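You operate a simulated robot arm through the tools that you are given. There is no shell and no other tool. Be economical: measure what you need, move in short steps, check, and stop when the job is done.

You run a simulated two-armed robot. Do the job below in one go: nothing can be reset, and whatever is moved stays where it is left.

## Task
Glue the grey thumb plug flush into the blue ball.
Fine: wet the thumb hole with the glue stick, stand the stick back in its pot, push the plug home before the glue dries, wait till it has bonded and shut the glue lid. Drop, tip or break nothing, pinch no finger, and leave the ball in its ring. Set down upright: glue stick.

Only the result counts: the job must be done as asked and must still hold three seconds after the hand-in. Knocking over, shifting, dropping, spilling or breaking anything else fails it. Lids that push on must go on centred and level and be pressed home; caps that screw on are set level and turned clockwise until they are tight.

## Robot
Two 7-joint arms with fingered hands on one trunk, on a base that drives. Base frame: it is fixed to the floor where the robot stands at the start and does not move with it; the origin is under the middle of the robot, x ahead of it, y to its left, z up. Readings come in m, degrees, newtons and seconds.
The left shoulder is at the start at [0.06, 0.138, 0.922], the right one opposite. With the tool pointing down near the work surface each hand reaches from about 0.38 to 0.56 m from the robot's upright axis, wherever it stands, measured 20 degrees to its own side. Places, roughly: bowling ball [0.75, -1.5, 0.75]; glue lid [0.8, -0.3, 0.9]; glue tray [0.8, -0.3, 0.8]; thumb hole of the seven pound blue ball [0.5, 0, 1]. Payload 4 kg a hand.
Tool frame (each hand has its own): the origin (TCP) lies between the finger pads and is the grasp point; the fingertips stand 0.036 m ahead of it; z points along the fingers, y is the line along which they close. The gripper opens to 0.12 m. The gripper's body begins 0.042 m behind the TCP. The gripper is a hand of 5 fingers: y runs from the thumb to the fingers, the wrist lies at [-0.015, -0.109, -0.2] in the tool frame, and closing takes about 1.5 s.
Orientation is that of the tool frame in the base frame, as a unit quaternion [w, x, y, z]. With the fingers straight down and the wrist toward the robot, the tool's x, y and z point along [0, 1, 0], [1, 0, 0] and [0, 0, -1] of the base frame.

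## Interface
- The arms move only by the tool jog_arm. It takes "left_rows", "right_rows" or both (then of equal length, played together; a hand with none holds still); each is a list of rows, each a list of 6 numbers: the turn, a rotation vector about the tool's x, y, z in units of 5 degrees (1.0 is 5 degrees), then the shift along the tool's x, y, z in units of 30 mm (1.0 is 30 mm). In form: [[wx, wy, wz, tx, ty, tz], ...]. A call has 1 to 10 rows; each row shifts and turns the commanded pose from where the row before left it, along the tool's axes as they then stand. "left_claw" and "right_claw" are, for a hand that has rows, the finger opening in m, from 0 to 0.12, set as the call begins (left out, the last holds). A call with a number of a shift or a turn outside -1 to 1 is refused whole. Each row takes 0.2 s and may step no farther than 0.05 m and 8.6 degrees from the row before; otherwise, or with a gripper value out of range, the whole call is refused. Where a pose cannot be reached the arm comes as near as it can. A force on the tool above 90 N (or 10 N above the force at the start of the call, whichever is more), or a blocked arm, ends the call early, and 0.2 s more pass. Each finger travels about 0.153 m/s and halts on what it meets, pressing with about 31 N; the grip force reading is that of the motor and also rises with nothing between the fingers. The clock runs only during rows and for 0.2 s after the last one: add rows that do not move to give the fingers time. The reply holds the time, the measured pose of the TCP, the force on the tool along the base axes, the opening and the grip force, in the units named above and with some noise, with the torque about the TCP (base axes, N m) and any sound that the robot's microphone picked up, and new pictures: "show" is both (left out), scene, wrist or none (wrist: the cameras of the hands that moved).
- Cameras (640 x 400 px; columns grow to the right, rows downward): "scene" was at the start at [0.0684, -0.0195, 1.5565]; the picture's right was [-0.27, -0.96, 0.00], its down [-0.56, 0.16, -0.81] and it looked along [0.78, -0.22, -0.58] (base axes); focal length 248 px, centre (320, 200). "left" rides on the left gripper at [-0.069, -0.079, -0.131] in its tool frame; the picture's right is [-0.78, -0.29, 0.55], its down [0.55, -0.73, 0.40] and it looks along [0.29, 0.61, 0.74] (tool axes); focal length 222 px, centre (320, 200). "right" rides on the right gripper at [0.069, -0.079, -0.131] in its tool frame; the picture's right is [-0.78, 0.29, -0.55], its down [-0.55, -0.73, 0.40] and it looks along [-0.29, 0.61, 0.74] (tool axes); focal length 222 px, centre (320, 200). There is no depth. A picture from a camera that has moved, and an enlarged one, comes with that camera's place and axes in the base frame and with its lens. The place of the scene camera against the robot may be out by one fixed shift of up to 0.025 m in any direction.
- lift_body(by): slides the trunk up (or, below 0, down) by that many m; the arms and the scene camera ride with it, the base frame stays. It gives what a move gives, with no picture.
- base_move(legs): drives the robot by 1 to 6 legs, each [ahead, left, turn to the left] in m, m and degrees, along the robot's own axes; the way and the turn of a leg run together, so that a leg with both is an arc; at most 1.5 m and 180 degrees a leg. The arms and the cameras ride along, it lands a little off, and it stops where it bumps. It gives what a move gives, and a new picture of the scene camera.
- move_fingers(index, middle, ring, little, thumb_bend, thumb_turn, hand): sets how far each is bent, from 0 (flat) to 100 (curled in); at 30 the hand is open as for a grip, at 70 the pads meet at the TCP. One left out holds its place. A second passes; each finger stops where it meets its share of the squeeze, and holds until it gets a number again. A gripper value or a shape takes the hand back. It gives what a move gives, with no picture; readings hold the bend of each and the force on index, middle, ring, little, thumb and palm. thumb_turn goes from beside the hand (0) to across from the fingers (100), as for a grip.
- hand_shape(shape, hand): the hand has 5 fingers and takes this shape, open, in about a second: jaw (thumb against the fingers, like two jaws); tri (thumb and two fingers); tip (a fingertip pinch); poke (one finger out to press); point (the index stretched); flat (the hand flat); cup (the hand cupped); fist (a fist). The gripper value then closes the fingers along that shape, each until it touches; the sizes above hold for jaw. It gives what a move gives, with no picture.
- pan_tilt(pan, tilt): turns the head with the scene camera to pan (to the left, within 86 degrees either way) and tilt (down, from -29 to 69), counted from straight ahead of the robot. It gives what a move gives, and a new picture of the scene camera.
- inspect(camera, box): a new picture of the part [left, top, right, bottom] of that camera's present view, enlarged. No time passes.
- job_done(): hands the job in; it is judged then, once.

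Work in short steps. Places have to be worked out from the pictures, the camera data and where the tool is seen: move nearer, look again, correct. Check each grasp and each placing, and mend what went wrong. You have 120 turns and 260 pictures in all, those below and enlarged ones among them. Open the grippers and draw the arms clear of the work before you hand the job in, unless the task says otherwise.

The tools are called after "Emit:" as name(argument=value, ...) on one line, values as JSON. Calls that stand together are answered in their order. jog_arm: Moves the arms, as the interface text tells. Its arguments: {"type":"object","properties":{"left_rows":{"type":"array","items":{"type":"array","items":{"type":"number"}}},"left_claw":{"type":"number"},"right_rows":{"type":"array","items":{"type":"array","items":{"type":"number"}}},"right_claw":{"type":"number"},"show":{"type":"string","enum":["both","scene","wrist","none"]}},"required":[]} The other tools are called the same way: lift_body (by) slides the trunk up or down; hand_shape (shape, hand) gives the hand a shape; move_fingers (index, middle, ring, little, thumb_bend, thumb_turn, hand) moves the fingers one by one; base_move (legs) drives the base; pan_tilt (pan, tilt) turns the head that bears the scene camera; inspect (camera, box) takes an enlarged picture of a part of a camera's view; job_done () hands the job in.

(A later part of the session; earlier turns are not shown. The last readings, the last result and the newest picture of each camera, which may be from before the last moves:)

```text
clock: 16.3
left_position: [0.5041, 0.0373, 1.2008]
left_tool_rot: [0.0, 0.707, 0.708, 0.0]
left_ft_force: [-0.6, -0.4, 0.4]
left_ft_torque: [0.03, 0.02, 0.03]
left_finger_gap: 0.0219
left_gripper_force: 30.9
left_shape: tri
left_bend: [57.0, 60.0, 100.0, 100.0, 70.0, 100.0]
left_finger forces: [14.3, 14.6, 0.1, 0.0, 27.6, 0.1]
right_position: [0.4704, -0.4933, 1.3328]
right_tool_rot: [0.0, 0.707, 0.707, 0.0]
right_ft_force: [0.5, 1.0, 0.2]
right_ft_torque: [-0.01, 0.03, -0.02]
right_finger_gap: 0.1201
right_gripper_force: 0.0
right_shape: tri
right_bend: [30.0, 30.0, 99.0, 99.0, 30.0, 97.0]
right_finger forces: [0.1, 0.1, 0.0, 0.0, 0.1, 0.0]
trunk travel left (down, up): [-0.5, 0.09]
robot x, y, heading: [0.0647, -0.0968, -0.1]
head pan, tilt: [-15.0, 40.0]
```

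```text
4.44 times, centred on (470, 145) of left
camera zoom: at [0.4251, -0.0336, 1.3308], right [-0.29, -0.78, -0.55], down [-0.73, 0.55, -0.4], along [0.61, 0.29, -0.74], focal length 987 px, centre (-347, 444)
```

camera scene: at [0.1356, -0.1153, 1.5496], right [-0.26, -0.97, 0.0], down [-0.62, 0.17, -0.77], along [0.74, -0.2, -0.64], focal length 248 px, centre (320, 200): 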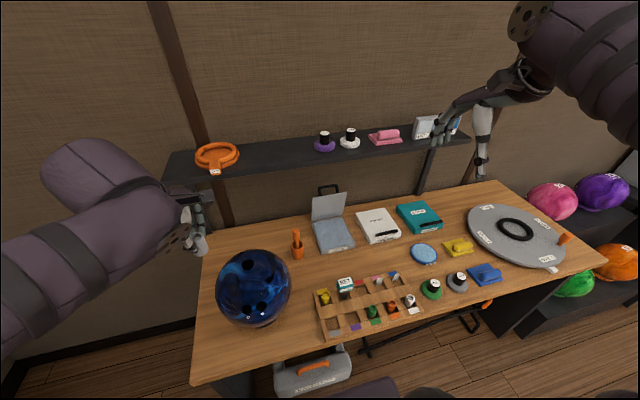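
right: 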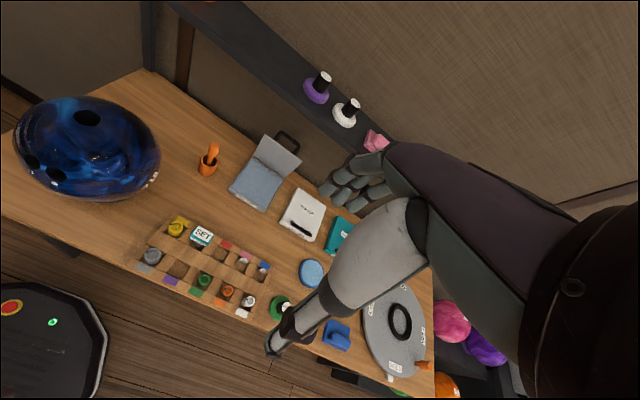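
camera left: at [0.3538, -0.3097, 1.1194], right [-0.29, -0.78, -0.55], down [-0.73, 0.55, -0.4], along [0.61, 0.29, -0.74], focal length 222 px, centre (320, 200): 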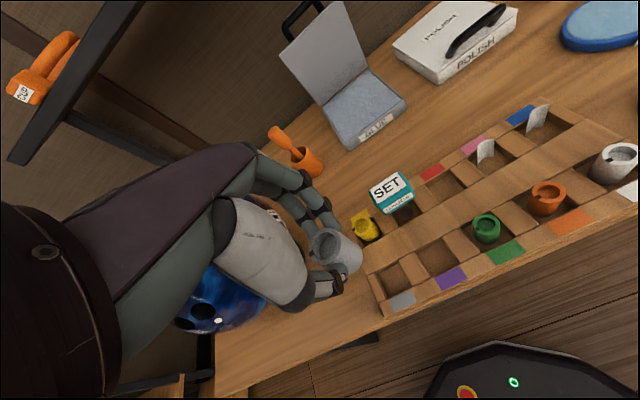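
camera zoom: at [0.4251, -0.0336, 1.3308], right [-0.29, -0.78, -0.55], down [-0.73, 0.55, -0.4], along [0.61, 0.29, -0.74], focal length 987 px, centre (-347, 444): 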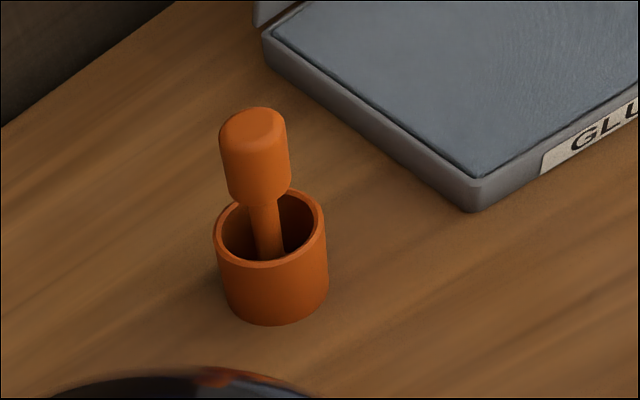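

Stick stands vertical at ≈(0.721,-0.193): knob 0.86–0.915, ~25 mm thick, pot rim ≈0.83. I bring the right hand in low (under shelf height) in front of it.

Emit:
jog_arm(right_rows=[[0, 0, 0, 0.9, 0.3, 0.95], [0, 0, 0, 0.9, 0.3, 0.95], [0, 0, 0, 0.9, 0.3, 0.95], [0, 0, 0, 0.9, 0.3, 0.95], [0, 0, 0, 0.9, 0.3, 0.95], [0, 0, 0, 0.9, 0.3, 0.95], [0, 0, 0, 0.9, 0.3, 0.95], [0, 0, 0, 0.9, 0.3, 0.95], [0, 0, 0, 0.9, 0.3, 0.95], [0, 0, 0, 0.9, 0.3, 0.95]], right_claw=0.09, show="both")

```text
clock: 18.5
left_position: [0.5041, 0.0368, 1.1991]
left_tool_rot: [-0.001, 0.707, 0.707, 0.0]
left_ft_force: [0.2, -1.0, -0.4]
left_ft_torque: [0.02, 0.02, 0.03]
left_finger_gap: 0.0223
left_gripper_force: 30.9
left_shape: tri
left_bend: [57.0, 60.0, 100.0, 100.0, 70.0, 100.0]
left_finger forces: [14.2, 14.6, 0.0, 0.0, 27.5, 0.0]
right_position: [0.5638, -0.2218, 1.046]
right_tool_rot: [-0.001, 0.707, 0.707, 0.0]
right_ft_force: [-0.5, -1.2, -0.7]
right_ft_torque: [0.0, 0.01, -0.03]
right_finger_gap: 0.0902
right_gripper_force: 0.0
right_shape: tri
right_bend: [33.0, 36.0, 99.0, 99.0, 40.0, 99.0]
right_finger forces: [0.0, 0.0, 0.1, 0.1, 0.1, 0.1]
trunk travel left (down, up): [-0.5, 0.09]
robot x, y, heading: [0.0684, -0.097, -0.2]
head pan, tilt: [-15.0, 40.0]
camera scene: at [0.1366, -0.1152, 1.5496], right [-0.26, -0.97, 0.0], down [-0.62, 0.17, -0.77], along [0.74, -0.2, -0.64], focal length 248 px, centre (320, 200)
camera right: at [0.4854, -0.1535, 1.177], right [0.29, -0.79, 0.55], down [-0.74, -0.55, -0.4], along [0.61, -0.29, -0.74], focal length 222 px, centre (320, 200)
```

scene: 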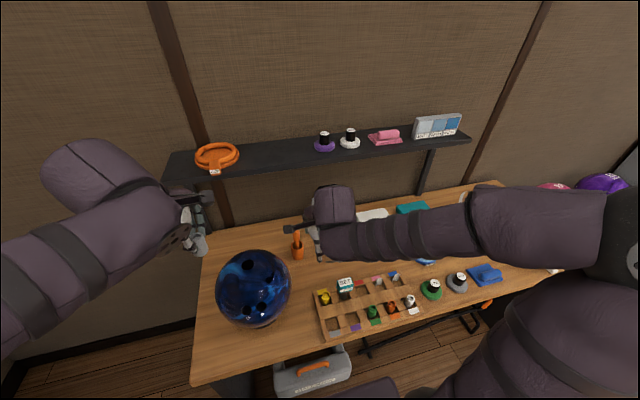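
right: 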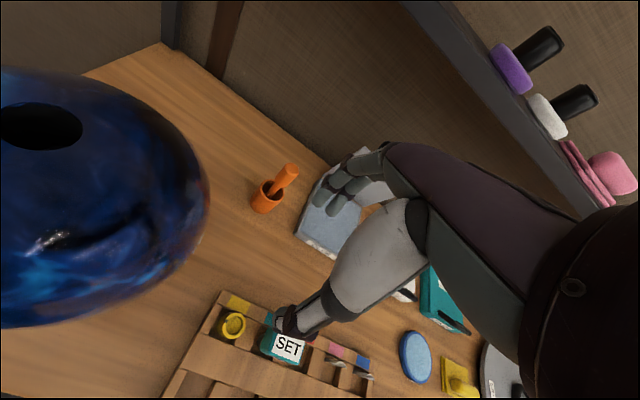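

Third view confirms the stick at (0.720,-0.194). I move over it at z≈0.99.

Emit:
jog_arm(right_rows=[[0, 0, 0, 0.15, 0.87, 0.31], [0, 0, 0, 0.15, 0.87, 0.31], [0, 0, 0, 0.15, 0.87, 0.31], [0, 0, 0, 0.15, 0.87, 0.31], [0, 0, 0, 0.15, 0.87, 0.31], [0, 0, 0, 0.15, 0.87, 0.31]], show="both")

Emit:
inspect(camera="right", box=[200, 150, 420, 350])

```text
clock: 19.9
left_position: [0.504, 0.0354, 1.199]
left_tool_rot: [0.0, 0.707, 0.707, 0.0]
left_ft_force: [0.8, 0.2, 0.1]
left_ft_torque: [0.01, 0.01, 0.0]
left_finger_gap: 0.0219
left_gripper_force: 31.0
left_shape: tri
left_bend: [57.0, 60.0, 100.0, 100.0, 70.0, 100.0]
left_finger forces: [14.3, 14.6, 0.0, 0.0, 27.6, 0.1]
right_position: [0.7191, -0.1955, 0.9908]
right_tool_rot: [-0.001, 0.707, 0.707, -0.001]
right_ft_force: [0.0, 0.4, 0.1]
right_ft_torque: [0.0, 0.0, -0.02]
right_finger_gap: 0.0901
right_gripper_force: 0.1
right_shape: tri
right_bend: [33.0, 36.0, 99.0, 99.0, 40.0, 99.0]
right_finger forces: [0.0, 0.0, 0.0, 0.1, 0.1, 0.0]
trunk travel left (down, up): [-0.5, 0.09]
robot x, y, heading: [0.069, -0.0977, -0.2]
head pan, tilt: [-15.0, 40.0]
camera scene: at [0.1364, -0.115, 1.5496], right [-0.26, -0.97, 0.0], down [-0.62, 0.17, -0.77], along [0.74, -0.2, -0.64], focal length 248 px, centre (320, 200)
camera right: at [0.641, -0.127, 1.1217], right [0.29, -0.78, 0.55], down [-0.74, -0.55, -0.4], along [0.61, -0.29, -0.74], focal length 222 px, centre (320, 200)
```

scene: 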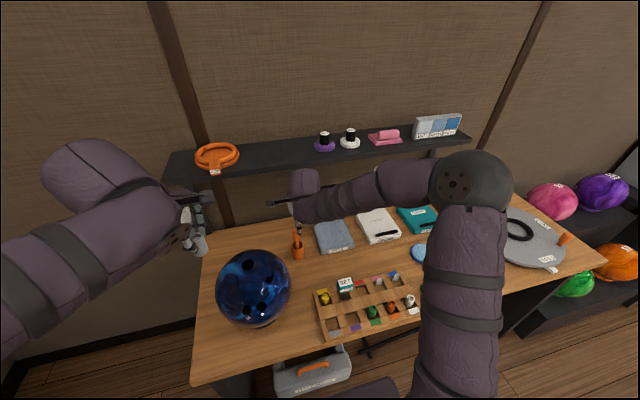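
right: 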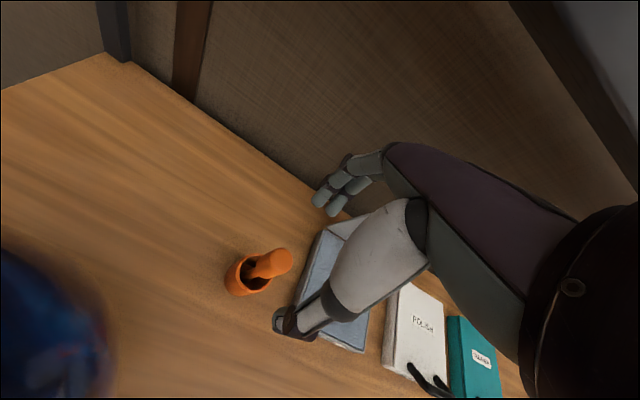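

```text
2.00 times, centred on (310, 250) of right
camera zoom: at [0.641, -0.127, 1.1217], right [0.29, -0.78, 0.55], down [-0.74, -0.55, -0.4], along [0.61, -0.29, -0.74], focal length 444 px, centre (340, 100)
```

zoom: 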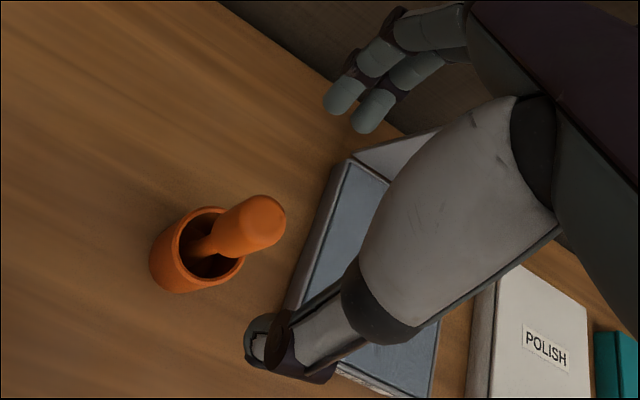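

Knob at (0.722,-0.193), TCP aligned within 3 mm. I descend to grip height z≈0.898.

Emit:
jog_arm(right_rows=[[0, 0, 0, 0.05, 0.07, 0.8], [0, 0, 0, 0.0, 0, 0.8], [0, 0, 0, 0, 0, 0.8], [0, 0, 0, 0, 0, 0.65], [0, 0, 0, 0, 0, 0]], right_claw=0.08, show="wrist")

Emit:
inspect(camera="right", box=[220, 150, 400, 350])

```text
clock: 21.1
left_position: [0.5042, 0.0368, 1.1999]
left_tool_rot: [0.0, 0.707, 0.707, 0.0]
left_ft_force: [0.2, 0.7, -1.1]
left_ft_torque: [0.02, -0.02, -0.03]
left_finger_gap: 0.0221
left_gripper_force: 30.7
left_shape: tri
left_bend: [57.0, 60.0, 100.0, 100.0, 70.0, 100.0]
left_finger forces: [14.2, 14.6, 0.0, 0.0, 27.4, 0.0]
right_position: [0.7207, -0.1949, 0.8989]
right_tool_rot: [0.0, 0.707, 0.707, 0.0]
right_ft_force: [0.3, -0.1, 0.5]
right_ft_torque: [0.01, 0.02, -0.02]
right_finger_gap: 0.0806
right_gripper_force: 0.0
right_shape: tri
right_bend: [35.0, 39.0, 99.0, 99.0, 43.0, 99.0]
right_finger forces: [0.0, 0.0, 0.0, 0.0, 0.0, 0.1]
trunk travel left (down, up): [-0.5, 0.09]
robot x, y, heading: [0.069, -0.0975, -0.2]
head pan, tilt: [-15.0, 40.0]
camera right: at [0.6427, -0.126, 1.0286], right [0.29, -0.79, 0.55], down [-0.74, -0.55, -0.4], along [0.61, -0.29, -0.74], focal length 222 px, centre (320, 200)
```

right: 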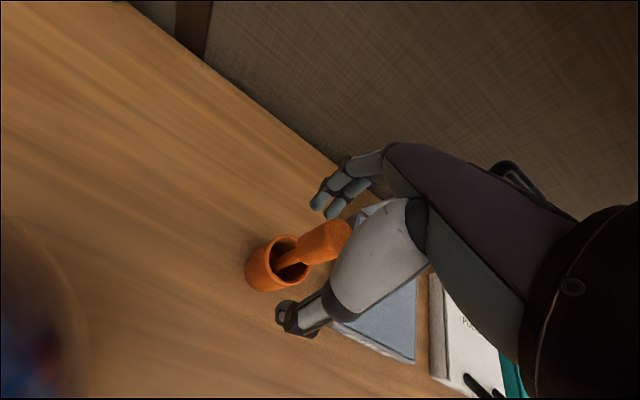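

```text
2.00 times, centred on (310, 250) of right
camera zoom: at [0.6427, -0.126, 1.0286], right [0.29, -0.79, 0.55], down [-0.74, -0.55, -0.4], along [0.61, -0.29, -0.74], focal length 444 px, centre (340, 100)
```

zoom: 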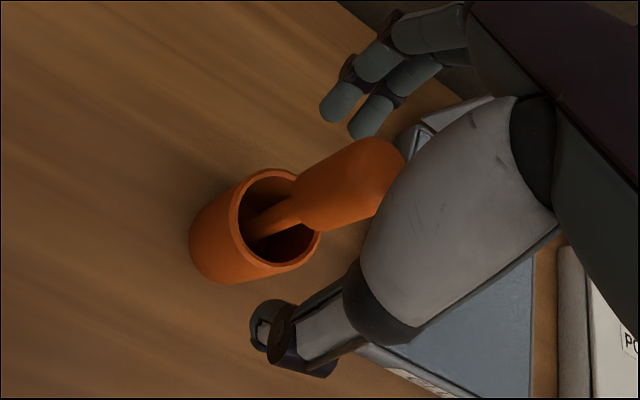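

Knob sits between thumb and fingers, pot rim below the tips. Close.

Emit:
jog_arm(right_rows=[[0, 0, 0, 0, 0, 0], [0, 0, 0, 0, 0, 0], [0, 0, 0, 0, 0, 0], [0, 0, 0, 0, 0, 0], [0, 0, 0, 0, 0, 0]], right_claw=0.01, show="none")

Emit:
inspect(camera="right", box=[220, 150, 400, 350])

```text
clock: 22.3
left_position: [0.5045, 0.0369, 1.2005]
left_tool_rot: [0.0, 0.707, 0.707, -0.001]
left_ft_force: [0.7, 0.5, -0.3]
left_ft_torque: [0.02, -0.01, 0.01]
left_finger_gap: 0.0224
left_gripper_force: 30.9
left_shape: tri
left_bend: [57.0, 60.0, 100.0, 100.0, 70.0, 100.0]
left_finger forces: [14.3, 14.7, 0.1, 0.0, 27.5, 0.0]
right_position: [0.7209, -0.1953, 0.8993]
right_tool_rot: [0.0, 0.708, 0.706, 0.001]
right_ft_force: [0.0, 0.0, -1.5]
right_ft_torque: [0.0, 0.01, 0.03]
right_finger_gap: 0.0107
right_gripper_force: 0.0
right_shape: tri
right_bend: [63.0, 65.0, 99.0, 99.0, 70.0, 100.0]
right_finger forces: [0.7, 0.0, 0.1, 0.0, 0.7, 0.1]
trunk travel left (down, up): [-0.5, 0.09]
robot x, y, heading: [0.0704, -0.093, -0.1]
head pan, tilt: [-15.0, 40.0]
```

```text
2.00 times, centred on (310, 250) of right
camera zoom: at [0.6428, -0.1261, 1.0288], right [0.29, -0.79, 0.55], down [-0.74, -0.55, -0.4], along [0.61, -0.29, -0.74], focal length 444 px, centre (340, 100)
```

zoom: 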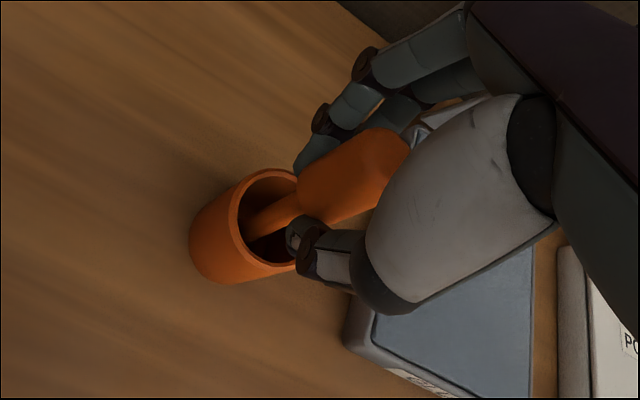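

Light contact only; the command value stops there, so I squeeze further.

Emit:
jog_arm(right_rows=[[0, 0, 0, 0, 0, 0], [0, 0, 0, 0, 0, 0], [0, 0, 0, 0, 0, 0]], right_claw=0.0, show="none")

Emit:
inspect(camera="right", box=[220, 150, 400, 350])

```text
clock: 23.1
left_position: [0.5045, 0.0361, 1.1994]
left_tool_rot: [0.0, 0.707, 0.707, 0.0]
left_ft_force: [0.3, 0.1, -0.2]
left_ft_torque: [-0.02, 0.05, -0.01]
left_finger_gap: 0.0223
left_gripper_force: 31.3
left_shape: tri
left_bend: [57.0, 60.0, 100.0, 100.0, 70.0, 100.0]
left_finger forces: [14.3, 14.6, 0.0, 0.0, 27.5, 0.0]
right_position: [0.721, -0.1943, 0.8976]
right_tool_rot: [0.001, 0.707, 0.707, 0.0]
right_ft_force: [0.5, 0.3, -0.5]
right_ft_torque: [0.05, -0.01, -0.01]
right_finger_gap: 0.0016
right_gripper_force: 31.0
right_shape: tri
right_bend: [71.0, 70.0, 100.0, 100.0, 72.0, 100.0]
right_finger forces: [15.1, 1.7, 0.1, 0.0, 26.1, 0.2]
trunk travel left (down, up): [-0.5, 0.09]
robot x, y, heading: [0.071, -0.0979, -0.2]
head pan, tilt: [-15.0, 40.0]
```

```text
2.00 times, centred on (310, 250) of right
camera zoom: at [0.6428, -0.1261, 1.0287], right [0.29, -0.79, 0.55], down [-0.74, -0.55, -0.4], along [0.61, -0.29, -0.74], focal length 444 px, centre (340, 100)
```

zoom: 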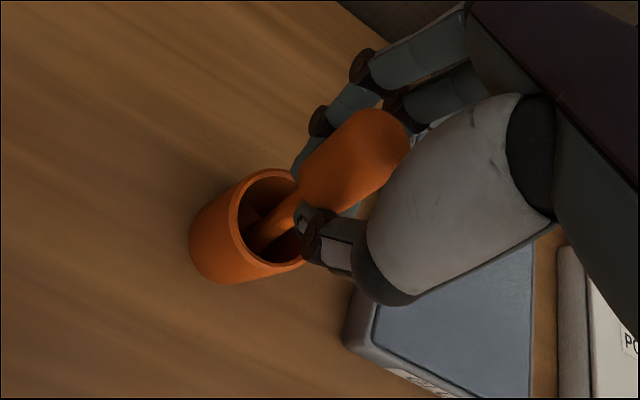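

The grip is uneven (index 15 N, middle 2 N) and the stick seems to have shifted. I look from the scene camera before deciding.

Emit:
inspect(camera="scene", box=[270, 200, 350, 270])

Emit:
inspect(camera="right", box=[270, 190, 350, 300])

Emit:
inspect(camera="left", box=[420, 80, 540, 190])

```text
5.71 times, centred on (310, 235) of scene
camera zoom: at [0.1357, -0.1153, 1.5496], right [-0.26, -0.97, 0.0], down [-0.62, 0.17, -0.77], along [0.74, -0.2, -0.64], focal length 1418 px, centre (377, 0)
```

zoom: 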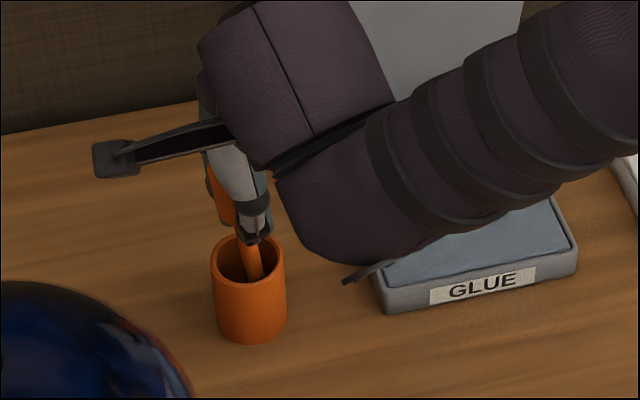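

```text
3.64 times, centred on (310, 245) of right
camera zoom: at [0.6428, -0.1261, 1.0287], right [0.29, -0.79, 0.55], down [-0.74, -0.55, -0.4], along [0.61, -0.29, -0.74], focal length 808 px, centre (356, 36)
```

zoom: 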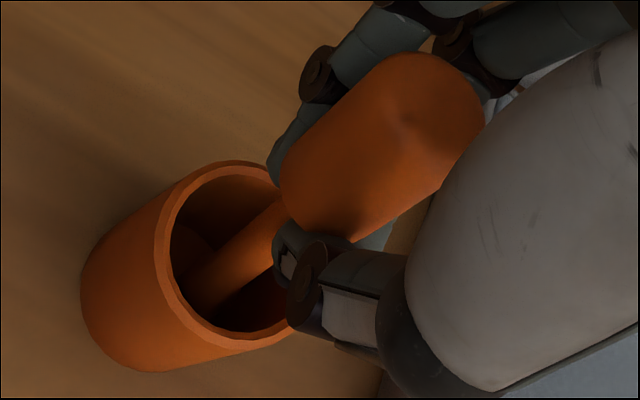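

```text
3.64 times, centred on (480, 135) of left
camera zoom: at [0.4252, -0.0335, 1.3307], right [-0.29, -0.78, -0.55], down [-0.73, 0.55, -0.4], along [0.61, 0.29, -0.74], focal length 808 px, centre (-262, 436)
```

zoom: 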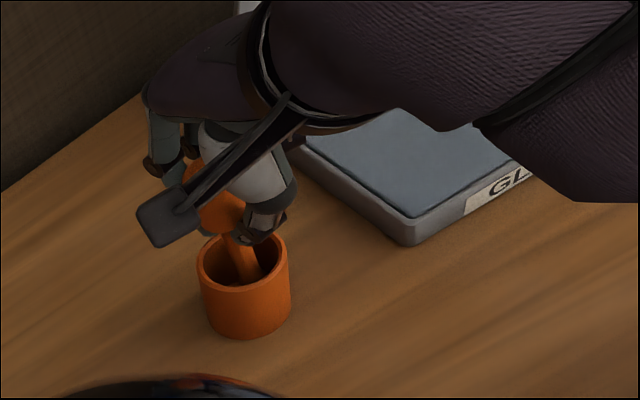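

The stick tipped sideways because I caught only the knob's lower end off-centre. I open carefully and look how it stands.

Emit:
jog_arm(right_rows=[[0, 0, 0, 0, 0, 0], [0, 0, 0, 0, 0, 0], [0, 0, 0, 0, 0, 0], [0, 0, 0, 0, 0, 0]], right_claw=0.07, show="none")

Emit:
inspect(camera="scene", box=[270, 200, 350, 270])

Emit:
inspect(camera="right", box=[220, 150, 400, 350])

Emit:
inspect(camera="left", box=[420, 80, 540, 190])

```text
clock: 24.1
left_position: [0.5036, 0.0362, 1.1999]
left_tool_rot: [0.0, 0.707, 0.707, 0.0]
left_ft_force: [-0.1, 0.3, -1.6]
left_ft_torque: [0.0, -0.01, 0.0]
left_finger_gap: 0.0222
left_gripper_force: 30.5
left_shape: tri
left_bend: [57.0, 60.0, 100.0, 100.0, 70.0, 100.0]
left_finger forces: [14.3, 14.6, 0.1, 0.0, 27.5, 0.0]
right_position: [0.7216, -0.1954, 0.8986]
right_tool_rot: [0.0, 0.708, 0.706, 0.0]
right_ft_force: [-0.3, 0.0, 0.2]
right_ft_torque: [0.03, 0.01, -0.01]
right_finger_gap: 0.0695
right_gripper_force: 0.0
right_shape: tri
right_bend: [39.0, 42.0, 99.0, 99.0, 49.0, 100.0]
right_finger forces: [0.0, 0.1, 0.0, 0.0, 0.0, 0.0]
trunk travel left (down, up): [-0.5, 0.09]
robot x, y, heading: [0.0708, -0.0984, -0.1]
head pan, tilt: [-15.0, 40.0]
```

```text
5.71 times, centred on (310, 235) of scene
camera zoom: at [0.1357, -0.1153, 1.5496], right [-0.26, -0.97, 0.0], down [-0.62, 0.17, -0.77], along [0.74, -0.2, -0.64], focal length 1418 px, centre (377, 0)
```

zoom: 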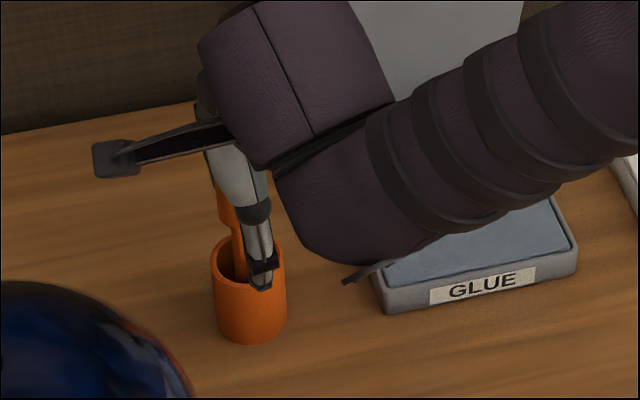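

```text
2.00 times, centred on (310, 250) of right
camera zoom: at [0.6427, -0.1261, 1.0288], right [0.29, -0.79, 0.55], down [-0.74, -0.55, -0.4], along [0.61, -0.29, -0.74], focal length 444 px, centre (340, 100)
```

zoom: 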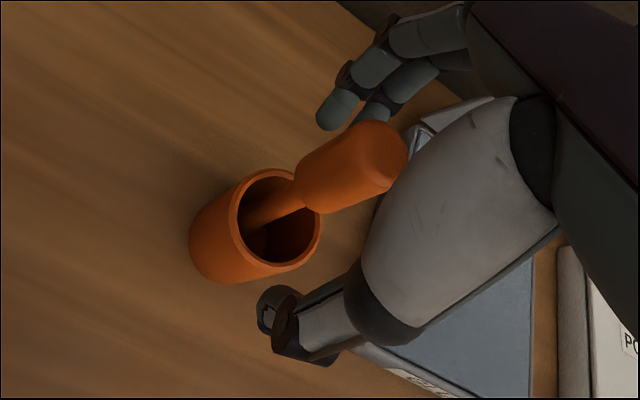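

```text
3.64 times, centred on (480, 135) of left
camera zoom: at [0.4252, -0.0335, 1.3307], right [-0.29, -0.78, -0.55], down [-0.73, 0.55, -0.4], along [0.61, 0.29, -0.74], focal length 808 px, centre (-262, 436)
```

zoom: 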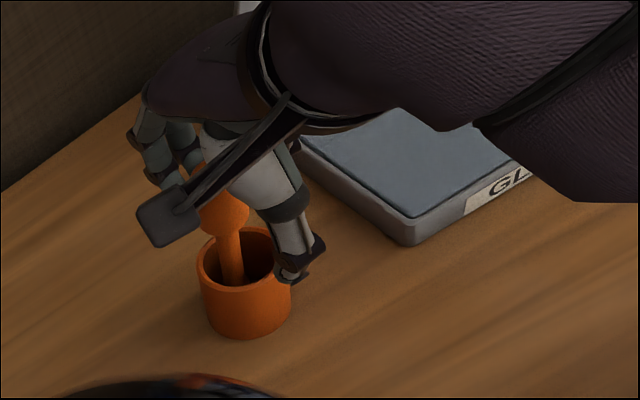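

The stick now leans lightly on the back rim, knob at ≈(0.730,-0.193). I shift to it and go ~9 mm lower for a fuller grip (tips stay over the rim at 0.83), closing in stages.

Emit:
jog_arm(right_rows=[[0, 0, 0, 0.1, 0.2, 0], [0, 0, 0, 0, 0.05, 0.3], [0, 0, 0, 0, 0, 0]], right_claw=0.05, show="none")

Emit:
inspect(camera="right", box=[220, 150, 400, 350])

Emit:
inspect(camera="left", box=[420, 80, 540, 190])

```text
clock: 24.9
left_position: [0.5044, 0.0369, 1.1996]
left_tool_rot: [0.0, 0.707, 0.708, 0.0]
left_ft_force: [-0.8, -0.1, -0.6]
left_ft_torque: [0.0, -0.02, -0.01]
left_finger_gap: 0.0222
left_gripper_force: 31.1
left_shape: tri
left_bend: [57.0, 60.0, 100.0, 100.0, 70.0, 100.0]
left_finger forces: [14.2, 14.6, 0.0, 0.0, 27.5, 0.1]
right_position: [0.7281, -0.1912, 0.8898]
right_tool_rot: [0.0, 0.707, 0.707, 0.001]
right_ft_force: [0.0, -0.3, -0.8]
right_ft_torque: [0.01, 0.01, 0.05]
right_finger_gap: 0.0504
right_gripper_force: 0.0
right_shape: tri
right_bend: [45.0, 49.0, 99.0, 99.0, 64.0, 100.0]
right_finger forces: [0.1, 0.0, 0.1, 0.0, 0.0, 0.0]
trunk travel left (down, up): [-0.5, 0.09]
robot x, y, heading: [0.0688, -0.0991, 0.1]
head pan, tilt: [-15.0, 40.0]
```

```text
2.00 times, centred on (310, 250) of right
camera zoom: at [0.6491, -0.1224, 1.0203], right [0.29, -0.79, 0.55], down [-0.74, -0.55, -0.4], along [0.61, -0.29, -0.74], focal length 444 px, centre (340, 100)
```

zoom: 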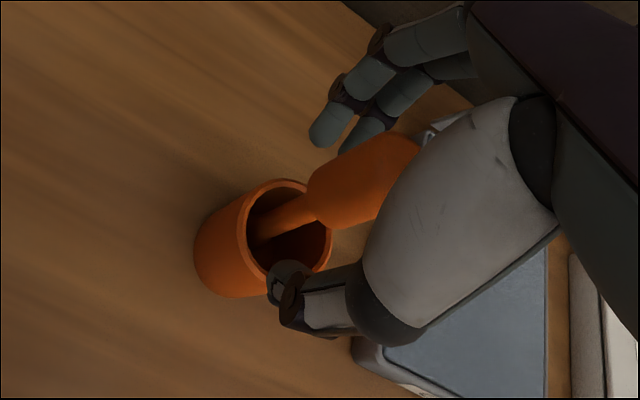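

```text
3.64 times, centred on (480, 135) of left
camera zoom: at [0.4251, -0.0335, 1.3308], right [-0.29, -0.78, -0.55], down [-0.73, 0.55, -0.4], along [0.61, 0.29, -0.74], focal length 808 px, centre (-262, 436)
```

zoom: 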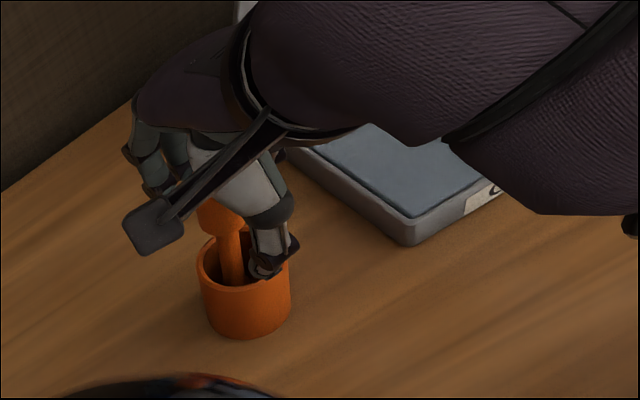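

Alignment in y is good (thumb and knob both ≈-0.189), but the thumb is still at the knob's lower end; I lower 9 mm more and close.

Emit:
jog_arm(right_rows=[[0, 0, 0, 0, 0, 0.3], [0, 0, 0, 0, 0, 0], [0, 0, 0, 0, 0, 0], [0, 0, 0, 0, 0, 0]], right_claw=0.014, show="none")

Emit:
inspect(camera="right", box=[220, 150, 400, 350])

Emit:
inspect(camera="left", box=[420, 80, 540, 190])

```text
clock: 25.9
left_position: [0.5031, 0.0363, 1.1996]
left_tool_rot: [0.0, 0.707, 0.707, 0.0]
left_ft_force: [0.6, 0.8, -0.7]
left_ft_torque: [0.01, 0.0, -0.01]
left_finger_gap: 0.0221
left_gripper_force: 30.4
left_shape: tri
left_bend: [57.0, 60.0, 100.0, 100.0, 70.0, 100.0]
left_finger forces: [14.3, 14.6, 0.1, 0.0, 27.5, 0.0]
right_position: [0.7272, -0.1926, 0.8819]
right_tool_rot: [0.0, 0.707, 0.707, 0.0]
right_ft_force: [-0.8, 0.0, 0.0]
right_ft_torque: [0.0, -0.01, 0.0]
right_finger_gap: 0.0145
right_gripper_force: 0.0
right_shape: tri
right_bend: [62.0, 64.0, 99.0, 99.0, 70.0, 100.0]
right_finger forces: [0.0, 0.0, 0.0, 0.1, 0.0, 0.1]
trunk travel left (down, up): [-0.5, 0.09]
robot x, y, heading: [0.0695, -0.0982, -0.3]
head pan, tilt: [-15.0, 40.0]
```

```text
2.00 times, centred on (310, 250) of right
camera zoom: at [0.6489, -0.1233, 1.0117], right [0.29, -0.79, 0.55], down [-0.74, -0.55, -0.4], along [0.61, -0.29, -0.74], focal length 444 px, centre (340, 100)
```

zoom: 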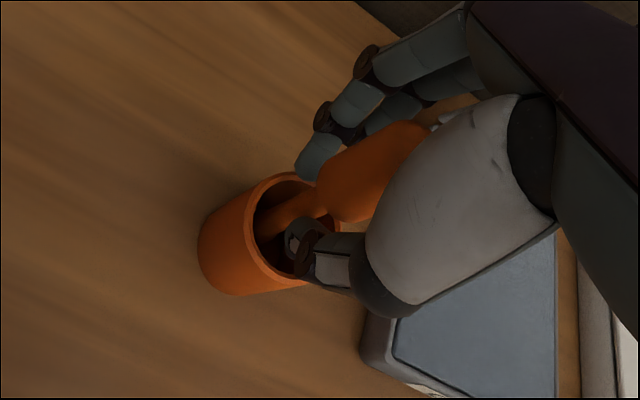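

```text
3.64 times, centred on (480, 135) of left
camera zoom: at [0.4252, -0.0335, 1.3308], right [-0.29, -0.78, -0.55], down [-0.73, 0.55, -0.4], along [0.61, 0.29, -0.74], focal length 808 px, centre (-262, 436)
```

zoom: 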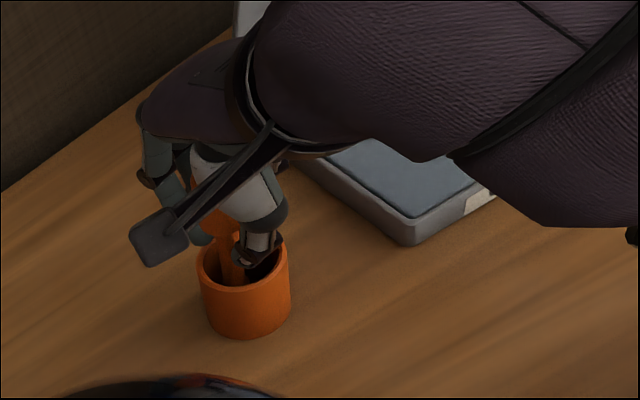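

Fingers now overlap the knob properly; squeeze.

Emit:
jog_arm(right_rows=[[0, 0, 0, 0, 0, 0], [0, 0, 0, 0, 0, 0], [0, 0, 0, 0, 0, 0]], right_claw=0.0, show="none")

Emit:
inspect(camera="right", box=[220, 150, 400, 350])

Emit:
inspect(camera="left", box=[420, 80, 540, 190])

```text
clock: 26.7
left_position: [0.5046, 0.037, 1.1999]
left_tool_rot: [0.0, 0.708, 0.707, 0.0]
left_ft_force: [-0.3, 0.7, 0.2]
left_ft_torque: [0.02, 0.01, 0.02]
left_finger_gap: 0.0222
left_gripper_force: 30.7
left_shape: tri
left_bend: [57.0, 60.0, 100.0, 100.0, 70.0, 100.0]
left_finger forces: [14.3, 14.6, 0.0, 0.0, 27.6, 0.1]
right_position: [0.7261, -0.193, 0.8816]
right_tool_rot: [0.0, 0.708, 0.706, 0.0]
right_ft_force: [-0.1, -0.7, 0.2]
right_ft_torque: [0.0, 0.05, 0.02]
right_finger_gap: 0.0
right_gripper_force: 30.9
right_shape: tri
right_bend: [66.0, 71.0, 100.0, 100.0, 72.0, 100.0]
right_finger forces: [17.5, 0.0, 0.0, 0.1, 29.1, 0.0]
trunk travel left (down, up): [-0.5, 0.09]
robot x, y, heading: [0.0684, -0.0988, -0.2]
head pan, tilt: [-15.0, 40.0]
```

```text
2.00 times, centred on (310, 250) of right
camera zoom: at [0.6488, -0.1234, 1.0116], right [0.29, -0.79, 0.55], down [-0.74, -0.55, -0.4], along [0.61, -0.29, -0.74], focal length 444 px, centre (340, 100)
```

zoom: 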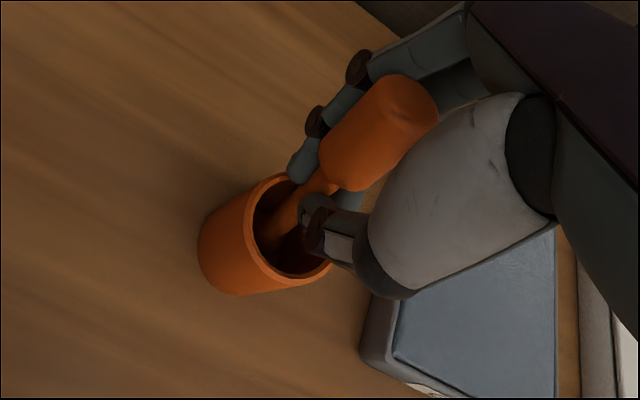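

```text
3.64 times, centred on (480, 135) of left
camera zoom: at [0.4252, -0.0336, 1.3308], right [-0.29, -0.78, -0.55], down [-0.73, 0.55, -0.4], along [0.61, 0.29, -0.74], focal length 808 px, centre (-262, 436)
```

zoom: 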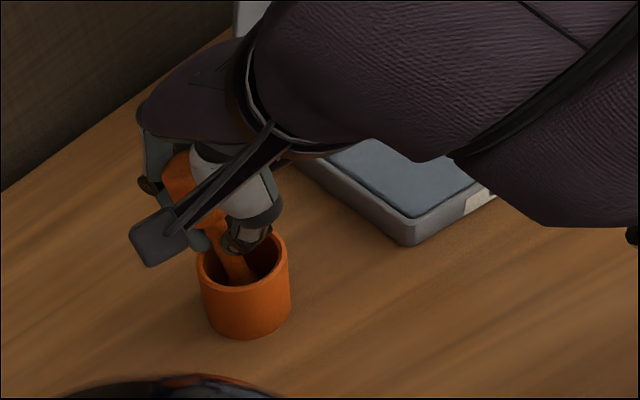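

The knob again slipped toward +y, so the hand sits too far to -y. I open and re-measure.

Emit:
jog_arm(right_rows=[[0, 0, 0, 0, 0, 0], [0, 0, 0, 0, 0, 0], [0, 0, 0, 0, 0, 0], [0, 0, 0, 0, 0, 0]], right_claw=0.06, show="none")

Emit:
inspect(camera="right", box=[220, 150, 400, 350])

Emit:
inspect(camera="left", box=[440, 110, 510, 180])

Emit:
inspect(camera="scene", box=[270, 210, 330, 265])

```text
clock: 27.7
left_position: [0.5038, 0.0367, 1.1981]
left_tool_rot: [0.0, 0.708, 0.707, 0.0]
left_ft_force: [-0.3, 1.0, -0.2]
left_ft_torque: [-0.03, 0.02, 0.01]
left_finger_gap: 0.0223
left_gripper_force: 31.3
left_shape: tri
left_bend: [57.0, 60.0, 100.0, 100.0, 70.0, 100.0]
left_finger forces: [14.3, 14.7, 0.1, 0.1, 27.5, 0.0]
right_position: [0.7275, -0.1924, 0.8822]
right_tool_rot: [0.0, 0.707, 0.707, 0.0]
right_ft_force: [-0.2, 0.2, -0.3]
right_ft_torque: [0.02, -0.02, 0.02]
right_finger_gap: 0.0596
right_gripper_force: 0.1
right_shape: tri
right_bend: [42.0, 46.0, 99.0, 99.0, 56.0, 100.0]
right_finger forces: [0.0, 0.1, 0.0, 0.0, 0.0, 0.0]
trunk travel left (down, up): [-0.5, 0.09]
robot x, y, heading: [0.0703, -0.0982, -0.6]
head pan, tilt: [-15.0, 40.0]
```

```text
2.00 times, centred on (310, 250) of right
camera zoom: at [0.6488, -0.1232, 1.0117], right [0.29, -0.79, 0.55], down [-0.74, -0.55, -0.4], along [0.61, -0.29, -0.74], focal length 444 px, centre (340, 100)
```

zoom: 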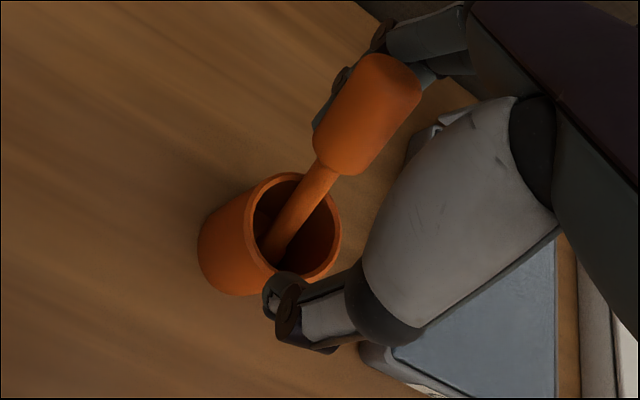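

```text
5.71 times, centred on (475, 145) of left
camera zoom: at [0.4252, -0.0335, 1.3308], right [-0.29, -0.78, -0.55], down [-0.73, 0.55, -0.4], along [0.61, 0.29, -0.74], focal length 1269 px, centre (-566, 514)
```

zoom: 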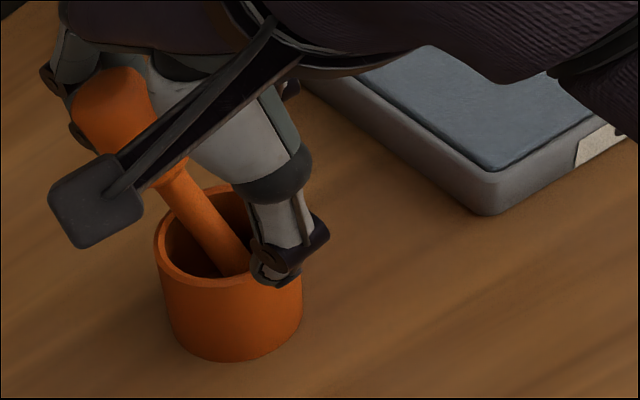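

```text
7.27 times, centred on (300, 238) of scene
camera zoom: at [0.1357, -0.1153, 1.5496], right [-0.26, -0.97, 0.0], down [-0.62, 0.17, -0.77], along [0.74, -0.2, -0.64], focal length 1805 px, centre (466, -73)
```

zoom: 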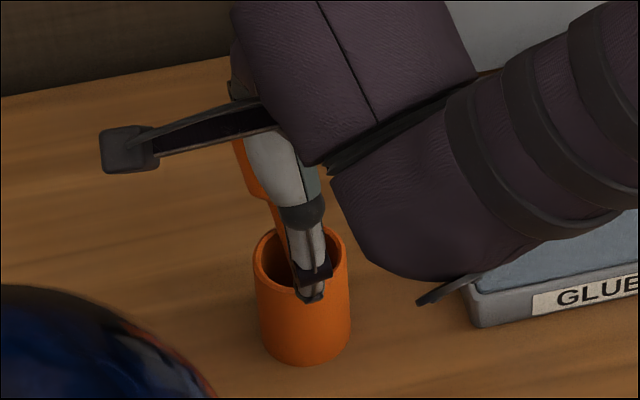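

The stick leans back against the rim. I open wider, raise the hand clear and switch to the fingertip pinch, which should suit this thin knob better.

Emit:
jog_arm(right_rows=[[0, 0, 0, 0, 0, 0], [0, 0, 0, 0, 0, 0], [0, 0, 0, 0, 0, -0.3], [0, 0, 0, 0, -0.3, -0.9], [0, 0, 0, 0, -0.3, -0.9], [0, 0, 0, 0, -0.3, -0.9]], right_claw=0.11, show="none")

Emit:
hand_shape(hand="right", shape="tip")

Emit:
inspect(camera="right", box=[180, 130, 420, 350])

Emit:
inspect(camera="left", box=[430, 90, 530, 190])

Emit:
inspect(camera="scene", box=[260, 190, 340, 270])

```text
clock: 29.1
left_position: [0.5044, 0.0345, 1.2]
left_tool_rot: [0.0, 0.707, 0.707, 0.0]
left_ft_force: [0.2, 0.2, -0.9]
left_ft_torque: [0.0, -0.03, 0.0]
left_finger_gap: 0.022
left_gripper_force: 31.0
left_shape: tri
left_bend: [57.0, 60.0, 100.0, 100.0, 70.0, 100.0]
left_finger forces: [14.3, 14.6, 0.0, 0.0, 27.5, 0.0]
right_position: [0.7004, -0.1921, 0.9732]
right_tool_rot: [0.0, 0.707, 0.707, 0.0]
right_ft_force: [0.0, 0.6, 0.3]
right_ft_torque: [0.0, -0.04, 0.02]
right_finger_gap: 0.1099
right_gripper_force: 0.0
right_shape: tri
right_bend: [30.0, 32.0, 99.0, 99.0, 30.0, 98.0]
right_finger forces: [0.0, 0.0, 0.1, 0.1, 0.0, 0.0]
trunk travel left (down, up): [-0.5, 0.09]
robot x, y, heading: [0.0665, -0.0976, 0.1]
head pan, tilt: [-15.0, 40.0]
```

```text
clock: 30.0
left_position: [0.5042, 0.0367, 1.1994]
left_tool_rot: [0.0, 0.707, 0.707, 0.0]
left_ft_force: [0.5, 0.2, 0.0]
left_ft_torque: [0.02, 0.03, -0.02]
left_finger_gap: 0.0222
left_gripper_force: 30.7
left_shape: tri
left_bend: [57.0, 60.0, 100.0, 100.0, 70.0, 100.0]
left_finger forces: [14.3, 14.6, 0.0, 0.0, 27.5, 0.0]
right_position: [0.7019, -0.1925, 0.9711]
right_tool_rot: [0.0, 0.708, 0.706, 0.0]
right_ft_force: [-0.4, -0.6, 0.5]
right_ft_torque: [0.01, 0.0, -0.01]
right_finger_gap: 0.12
right_gripper_force: 0.1
right_shape: tip
right_bend: [31.0, 98.0, 99.0, 99.0, 30.0, 97.0]
right_finger forces: [0.1, 0.1, 0.1, 0.1, 0.0, 0.0]
trunk travel left (down, up): [-0.5, 0.09]
robot x, y, heading: [0.0696, -0.0969, 0.1]
head pan, tilt: [-15.0, 40.0]
```

```text
1.82 times, centred on (300, 240) of right
camera zoom: at [0.6227, -0.1237, 1.1019], right [0.29, -0.79, 0.55], down [-0.74, -0.55, -0.4], along [0.61, -0.29, -0.74], focal length 404 px, centre (356, 127)
```

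zoom: 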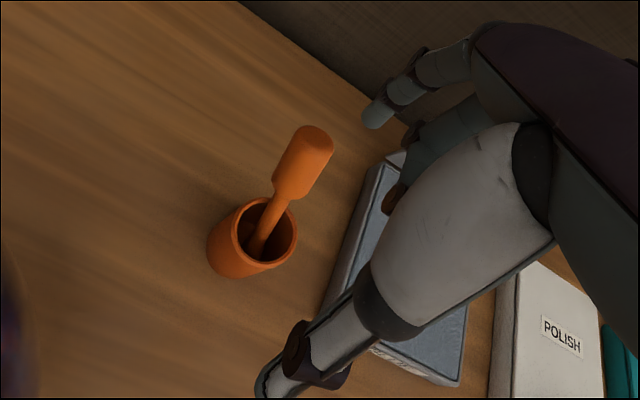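

```text
4.00 times, centred on (480, 140) of left
camera zoom: at [0.4253, -0.0336, 1.3307], right [-0.29, -0.78, -0.55], down [-0.73, 0.55, -0.4], along [0.61, 0.29, -0.74], focal length 888 px, centre (-320, 440)
```

zoom: 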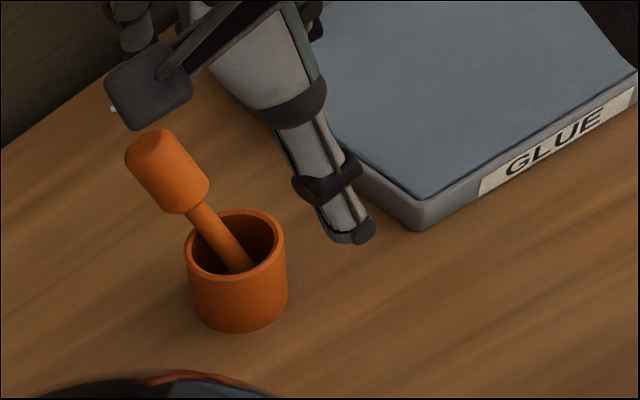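

```text
5.00 times, centred on (300, 230) of scene
camera zoom: at [0.1358, -0.1153, 1.5496], right [-0.26, -0.97, 0.0], down [-0.62, 0.17, -0.77], along [0.74, -0.2, -0.64], focal length 1241 px, centre (420, 50)
```

zoom: 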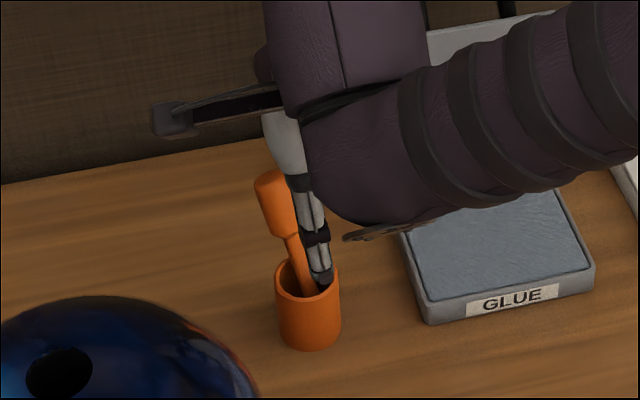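

In the tip shape thumb and index are both centred on the TCP. The stick leans ~12° to +y and ~8° to +x, knob middle ≈(0.746,-0.184,0.885). I position above it and roll the hand −12° to match the lean.

Emit:
jog_arm(right_rows=[[0, -0.8, 0, 0.31, 0.53, 0], [0, -0.8, 0, 0.31, 0.53, 0], [0, -0.8, 0, 0.3, 0.53, 0], [0, 0, 0, 0, 0, 0]], right_claw=0.09, show="none")

Emit:
inspect(camera="right", box=[180, 130, 420, 350])

Emit:
inspect(camera="left", box=[430, 90, 530, 190])

```text
clock: 31.0
left_position: [0.5033, 0.037, 1.2009]
left_tool_rot: [0.0, 0.708, 0.707, 0.0]
left_ft_force: [-0.1, 0.5, -0.4]
left_ft_torque: [0.0, 0.0, -0.01]
left_finger_gap: 0.022
left_gripper_force: 31.2
left_shape: tri
left_bend: [57.0, 60.0, 100.0, 100.0, 70.0, 100.0]
left_finger forces: [14.4, 14.5, 0.0, 0.0, 27.4, 0.0]
right_position: [0.748, -0.166, 0.9687]
right_tool_rot: [0.074, 0.704, 0.703, -0.075]
right_ft_force: [-0.2, -0.3, 0.5]
right_ft_torque: [-0.02, 0.0, -0.01]
right_finger_gap: 0.0902
right_gripper_force: 0.1
right_shape: tip
right_bend: [34.0, 98.0, 99.0, 99.0, 40.0, 99.0]
right_finger forces: [0.0, 0.1, 0.0, 0.0, 0.1, 0.0]
trunk travel left (down, up): [-0.5, 0.09]
robot x, y, heading: [0.0687, -0.0984, -0.2]
head pan, tilt: [-15.0, 40.0]
```

```text
1.82 times, centred on (300, 240) of right
camera zoom: at [0.6696, -0.0704, 1.0818], right [0.29, -0.65, 0.7], down [-0.74, -0.62, -0.27], along [0.61, -0.43, -0.66], focal length 404 px, centre (356, 127)
```

zoom: 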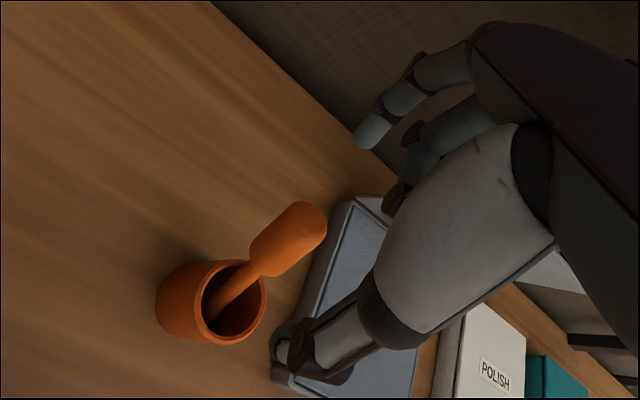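

```text
4.00 times, centred on (480, 140) of left
camera zoom: at [0.425, -0.0338, 1.3308], right [-0.29, -0.78, -0.55], down [-0.73, 0.55, -0.4], along [0.61, 0.29, -0.74], focal length 888 px, centre (-320, 440)
```

zoom: 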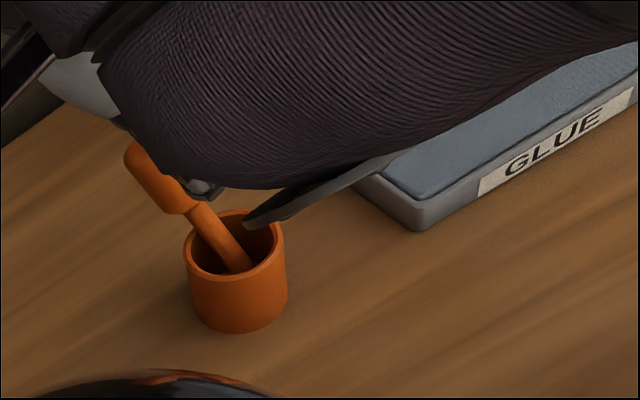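

The knob lies on the finger axis. I descend along the tool axis 64 mm in steps.

Emit:
jog_arm(right_rows=[[0, 0, 0, 0, 0, 0.7], [0, 0, 0, 0, 0, 0.7], [0, 0, 0, 0, 0, 0.74], [0, 0, 0, 0, 0, 0]], right_claw=0.08, show="none")

Emit:
inspect(camera="right", box=[180, 130, 420, 350])

```text
clock: 32.0
left_position: [0.5024, 0.0367, 1.2]
left_tool_rot: [0.0, 0.707, 0.707, 0.001]
left_ft_force: [0.5, -0.2, -0.7]
left_ft_torque: [-0.03, 0.0, 0.0]
left_finger_gap: 0.0224
left_gripper_force: 31.5
left_shape: tri
left_bend: [57.0, 60.0, 100.0, 100.0, 70.0, 100.0]
left_finger forces: [14.4, 14.5, 0.0, 0.1, 27.6, 0.0]
right_position: [0.7491, -0.1785, 0.9082]
right_tool_rot: [0.075, 0.704, 0.703, -0.071]
right_ft_force: [2.4, 1.8, 8.9]
right_ft_torque: [-0.08, 0.01, -0.01]
right_finger_gap: 0.0805
right_gripper_force: 0.1
right_shape: tip
right_bend: [36.0, 98.0, 99.0, 99.0, 43.0, 99.0]
right_finger forces: [0.0, 9.1, 0.1, 0.1, 0.0, 0.0]
trunk travel left (down, up): [-0.5, 0.09]
robot x, y, heading: [0.0701, -0.0983, -0.1]
head pan, tilt: [-15.0, 40.0]
```

```text
1.82 times, centred on (300, 240) of right
camera zoom: at [0.6698, -0.084, 1.0206], right [0.29, -0.65, 0.7], down [-0.73, -0.62, -0.28], along [0.61, -0.43, -0.66], focal length 404 px, centre (356, 127)
```

zoom: 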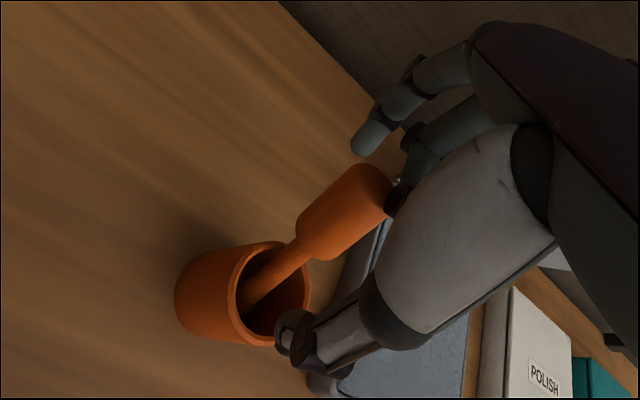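

The curled middle finger rests on the knob top (9 N). I back up 6 mm and close from there.

Emit:
jog_arm(right_rows=[[0, 0, 0, 0, 0, -0.2], [0, 0, 0, 0, 0, 0], [0, 0, 0, 0, 0, 0], [0, 0, 0, 0, 0, 0]], right_claw=0.03, show="none")

Emit:
inspect(camera="right", box=[180, 130, 420, 350])

```text
clock: 33.0
left_position: [0.5036, 0.0364, 1.1999]
left_tool_rot: [0.001, 0.707, 0.707, 0.001]
left_ft_force: [-0.8, 0.2, -0.5]
left_ft_torque: [0.01, 0.01, -0.01]
left_finger_gap: 0.0221
left_gripper_force: 31.2
left_shape: tri
left_bend: [57.0, 60.0, 100.0, 100.0, 70.0, 100.0]
left_finger forces: [14.3, 14.6, 0.0, 0.0, 27.4, 0.0]
right_position: [0.7489, -0.1769, 0.9125]
right_tool_rot: [0.074, 0.704, 0.703, -0.074]
right_ft_force: [-0.8, -0.3, -0.2]
right_ft_torque: [-0.03, 0.03, 0.0]
right_finger_gap: 0.0306
right_gripper_force: 0.0
right_shape: tip
right_bend: [55.0, 98.0, 99.0, 99.0, 68.0, 100.0]
right_finger forces: [0.0, 0.0, 0.0, 0.1, 0.2, 0.1]
trunk travel left (down, up): [-0.5, 0.09]
robot x, y, heading: [0.0696, -0.099, 0.1]
head pan, tilt: [-15.0, 40.0]
```

```text
1.82 times, centred on (300, 240) of right
camera zoom: at [0.6693, -0.0825, 1.0255], right [0.29, -0.65, 0.7], down [-0.74, -0.62, -0.27], along [0.61, -0.43, -0.66], focal length 404 px, centre (356, 127)
```

zoom: 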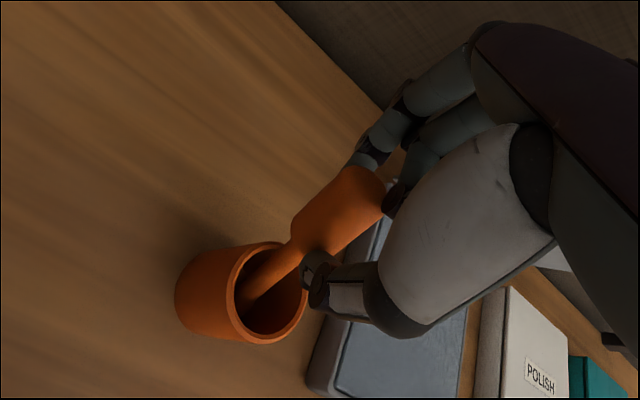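

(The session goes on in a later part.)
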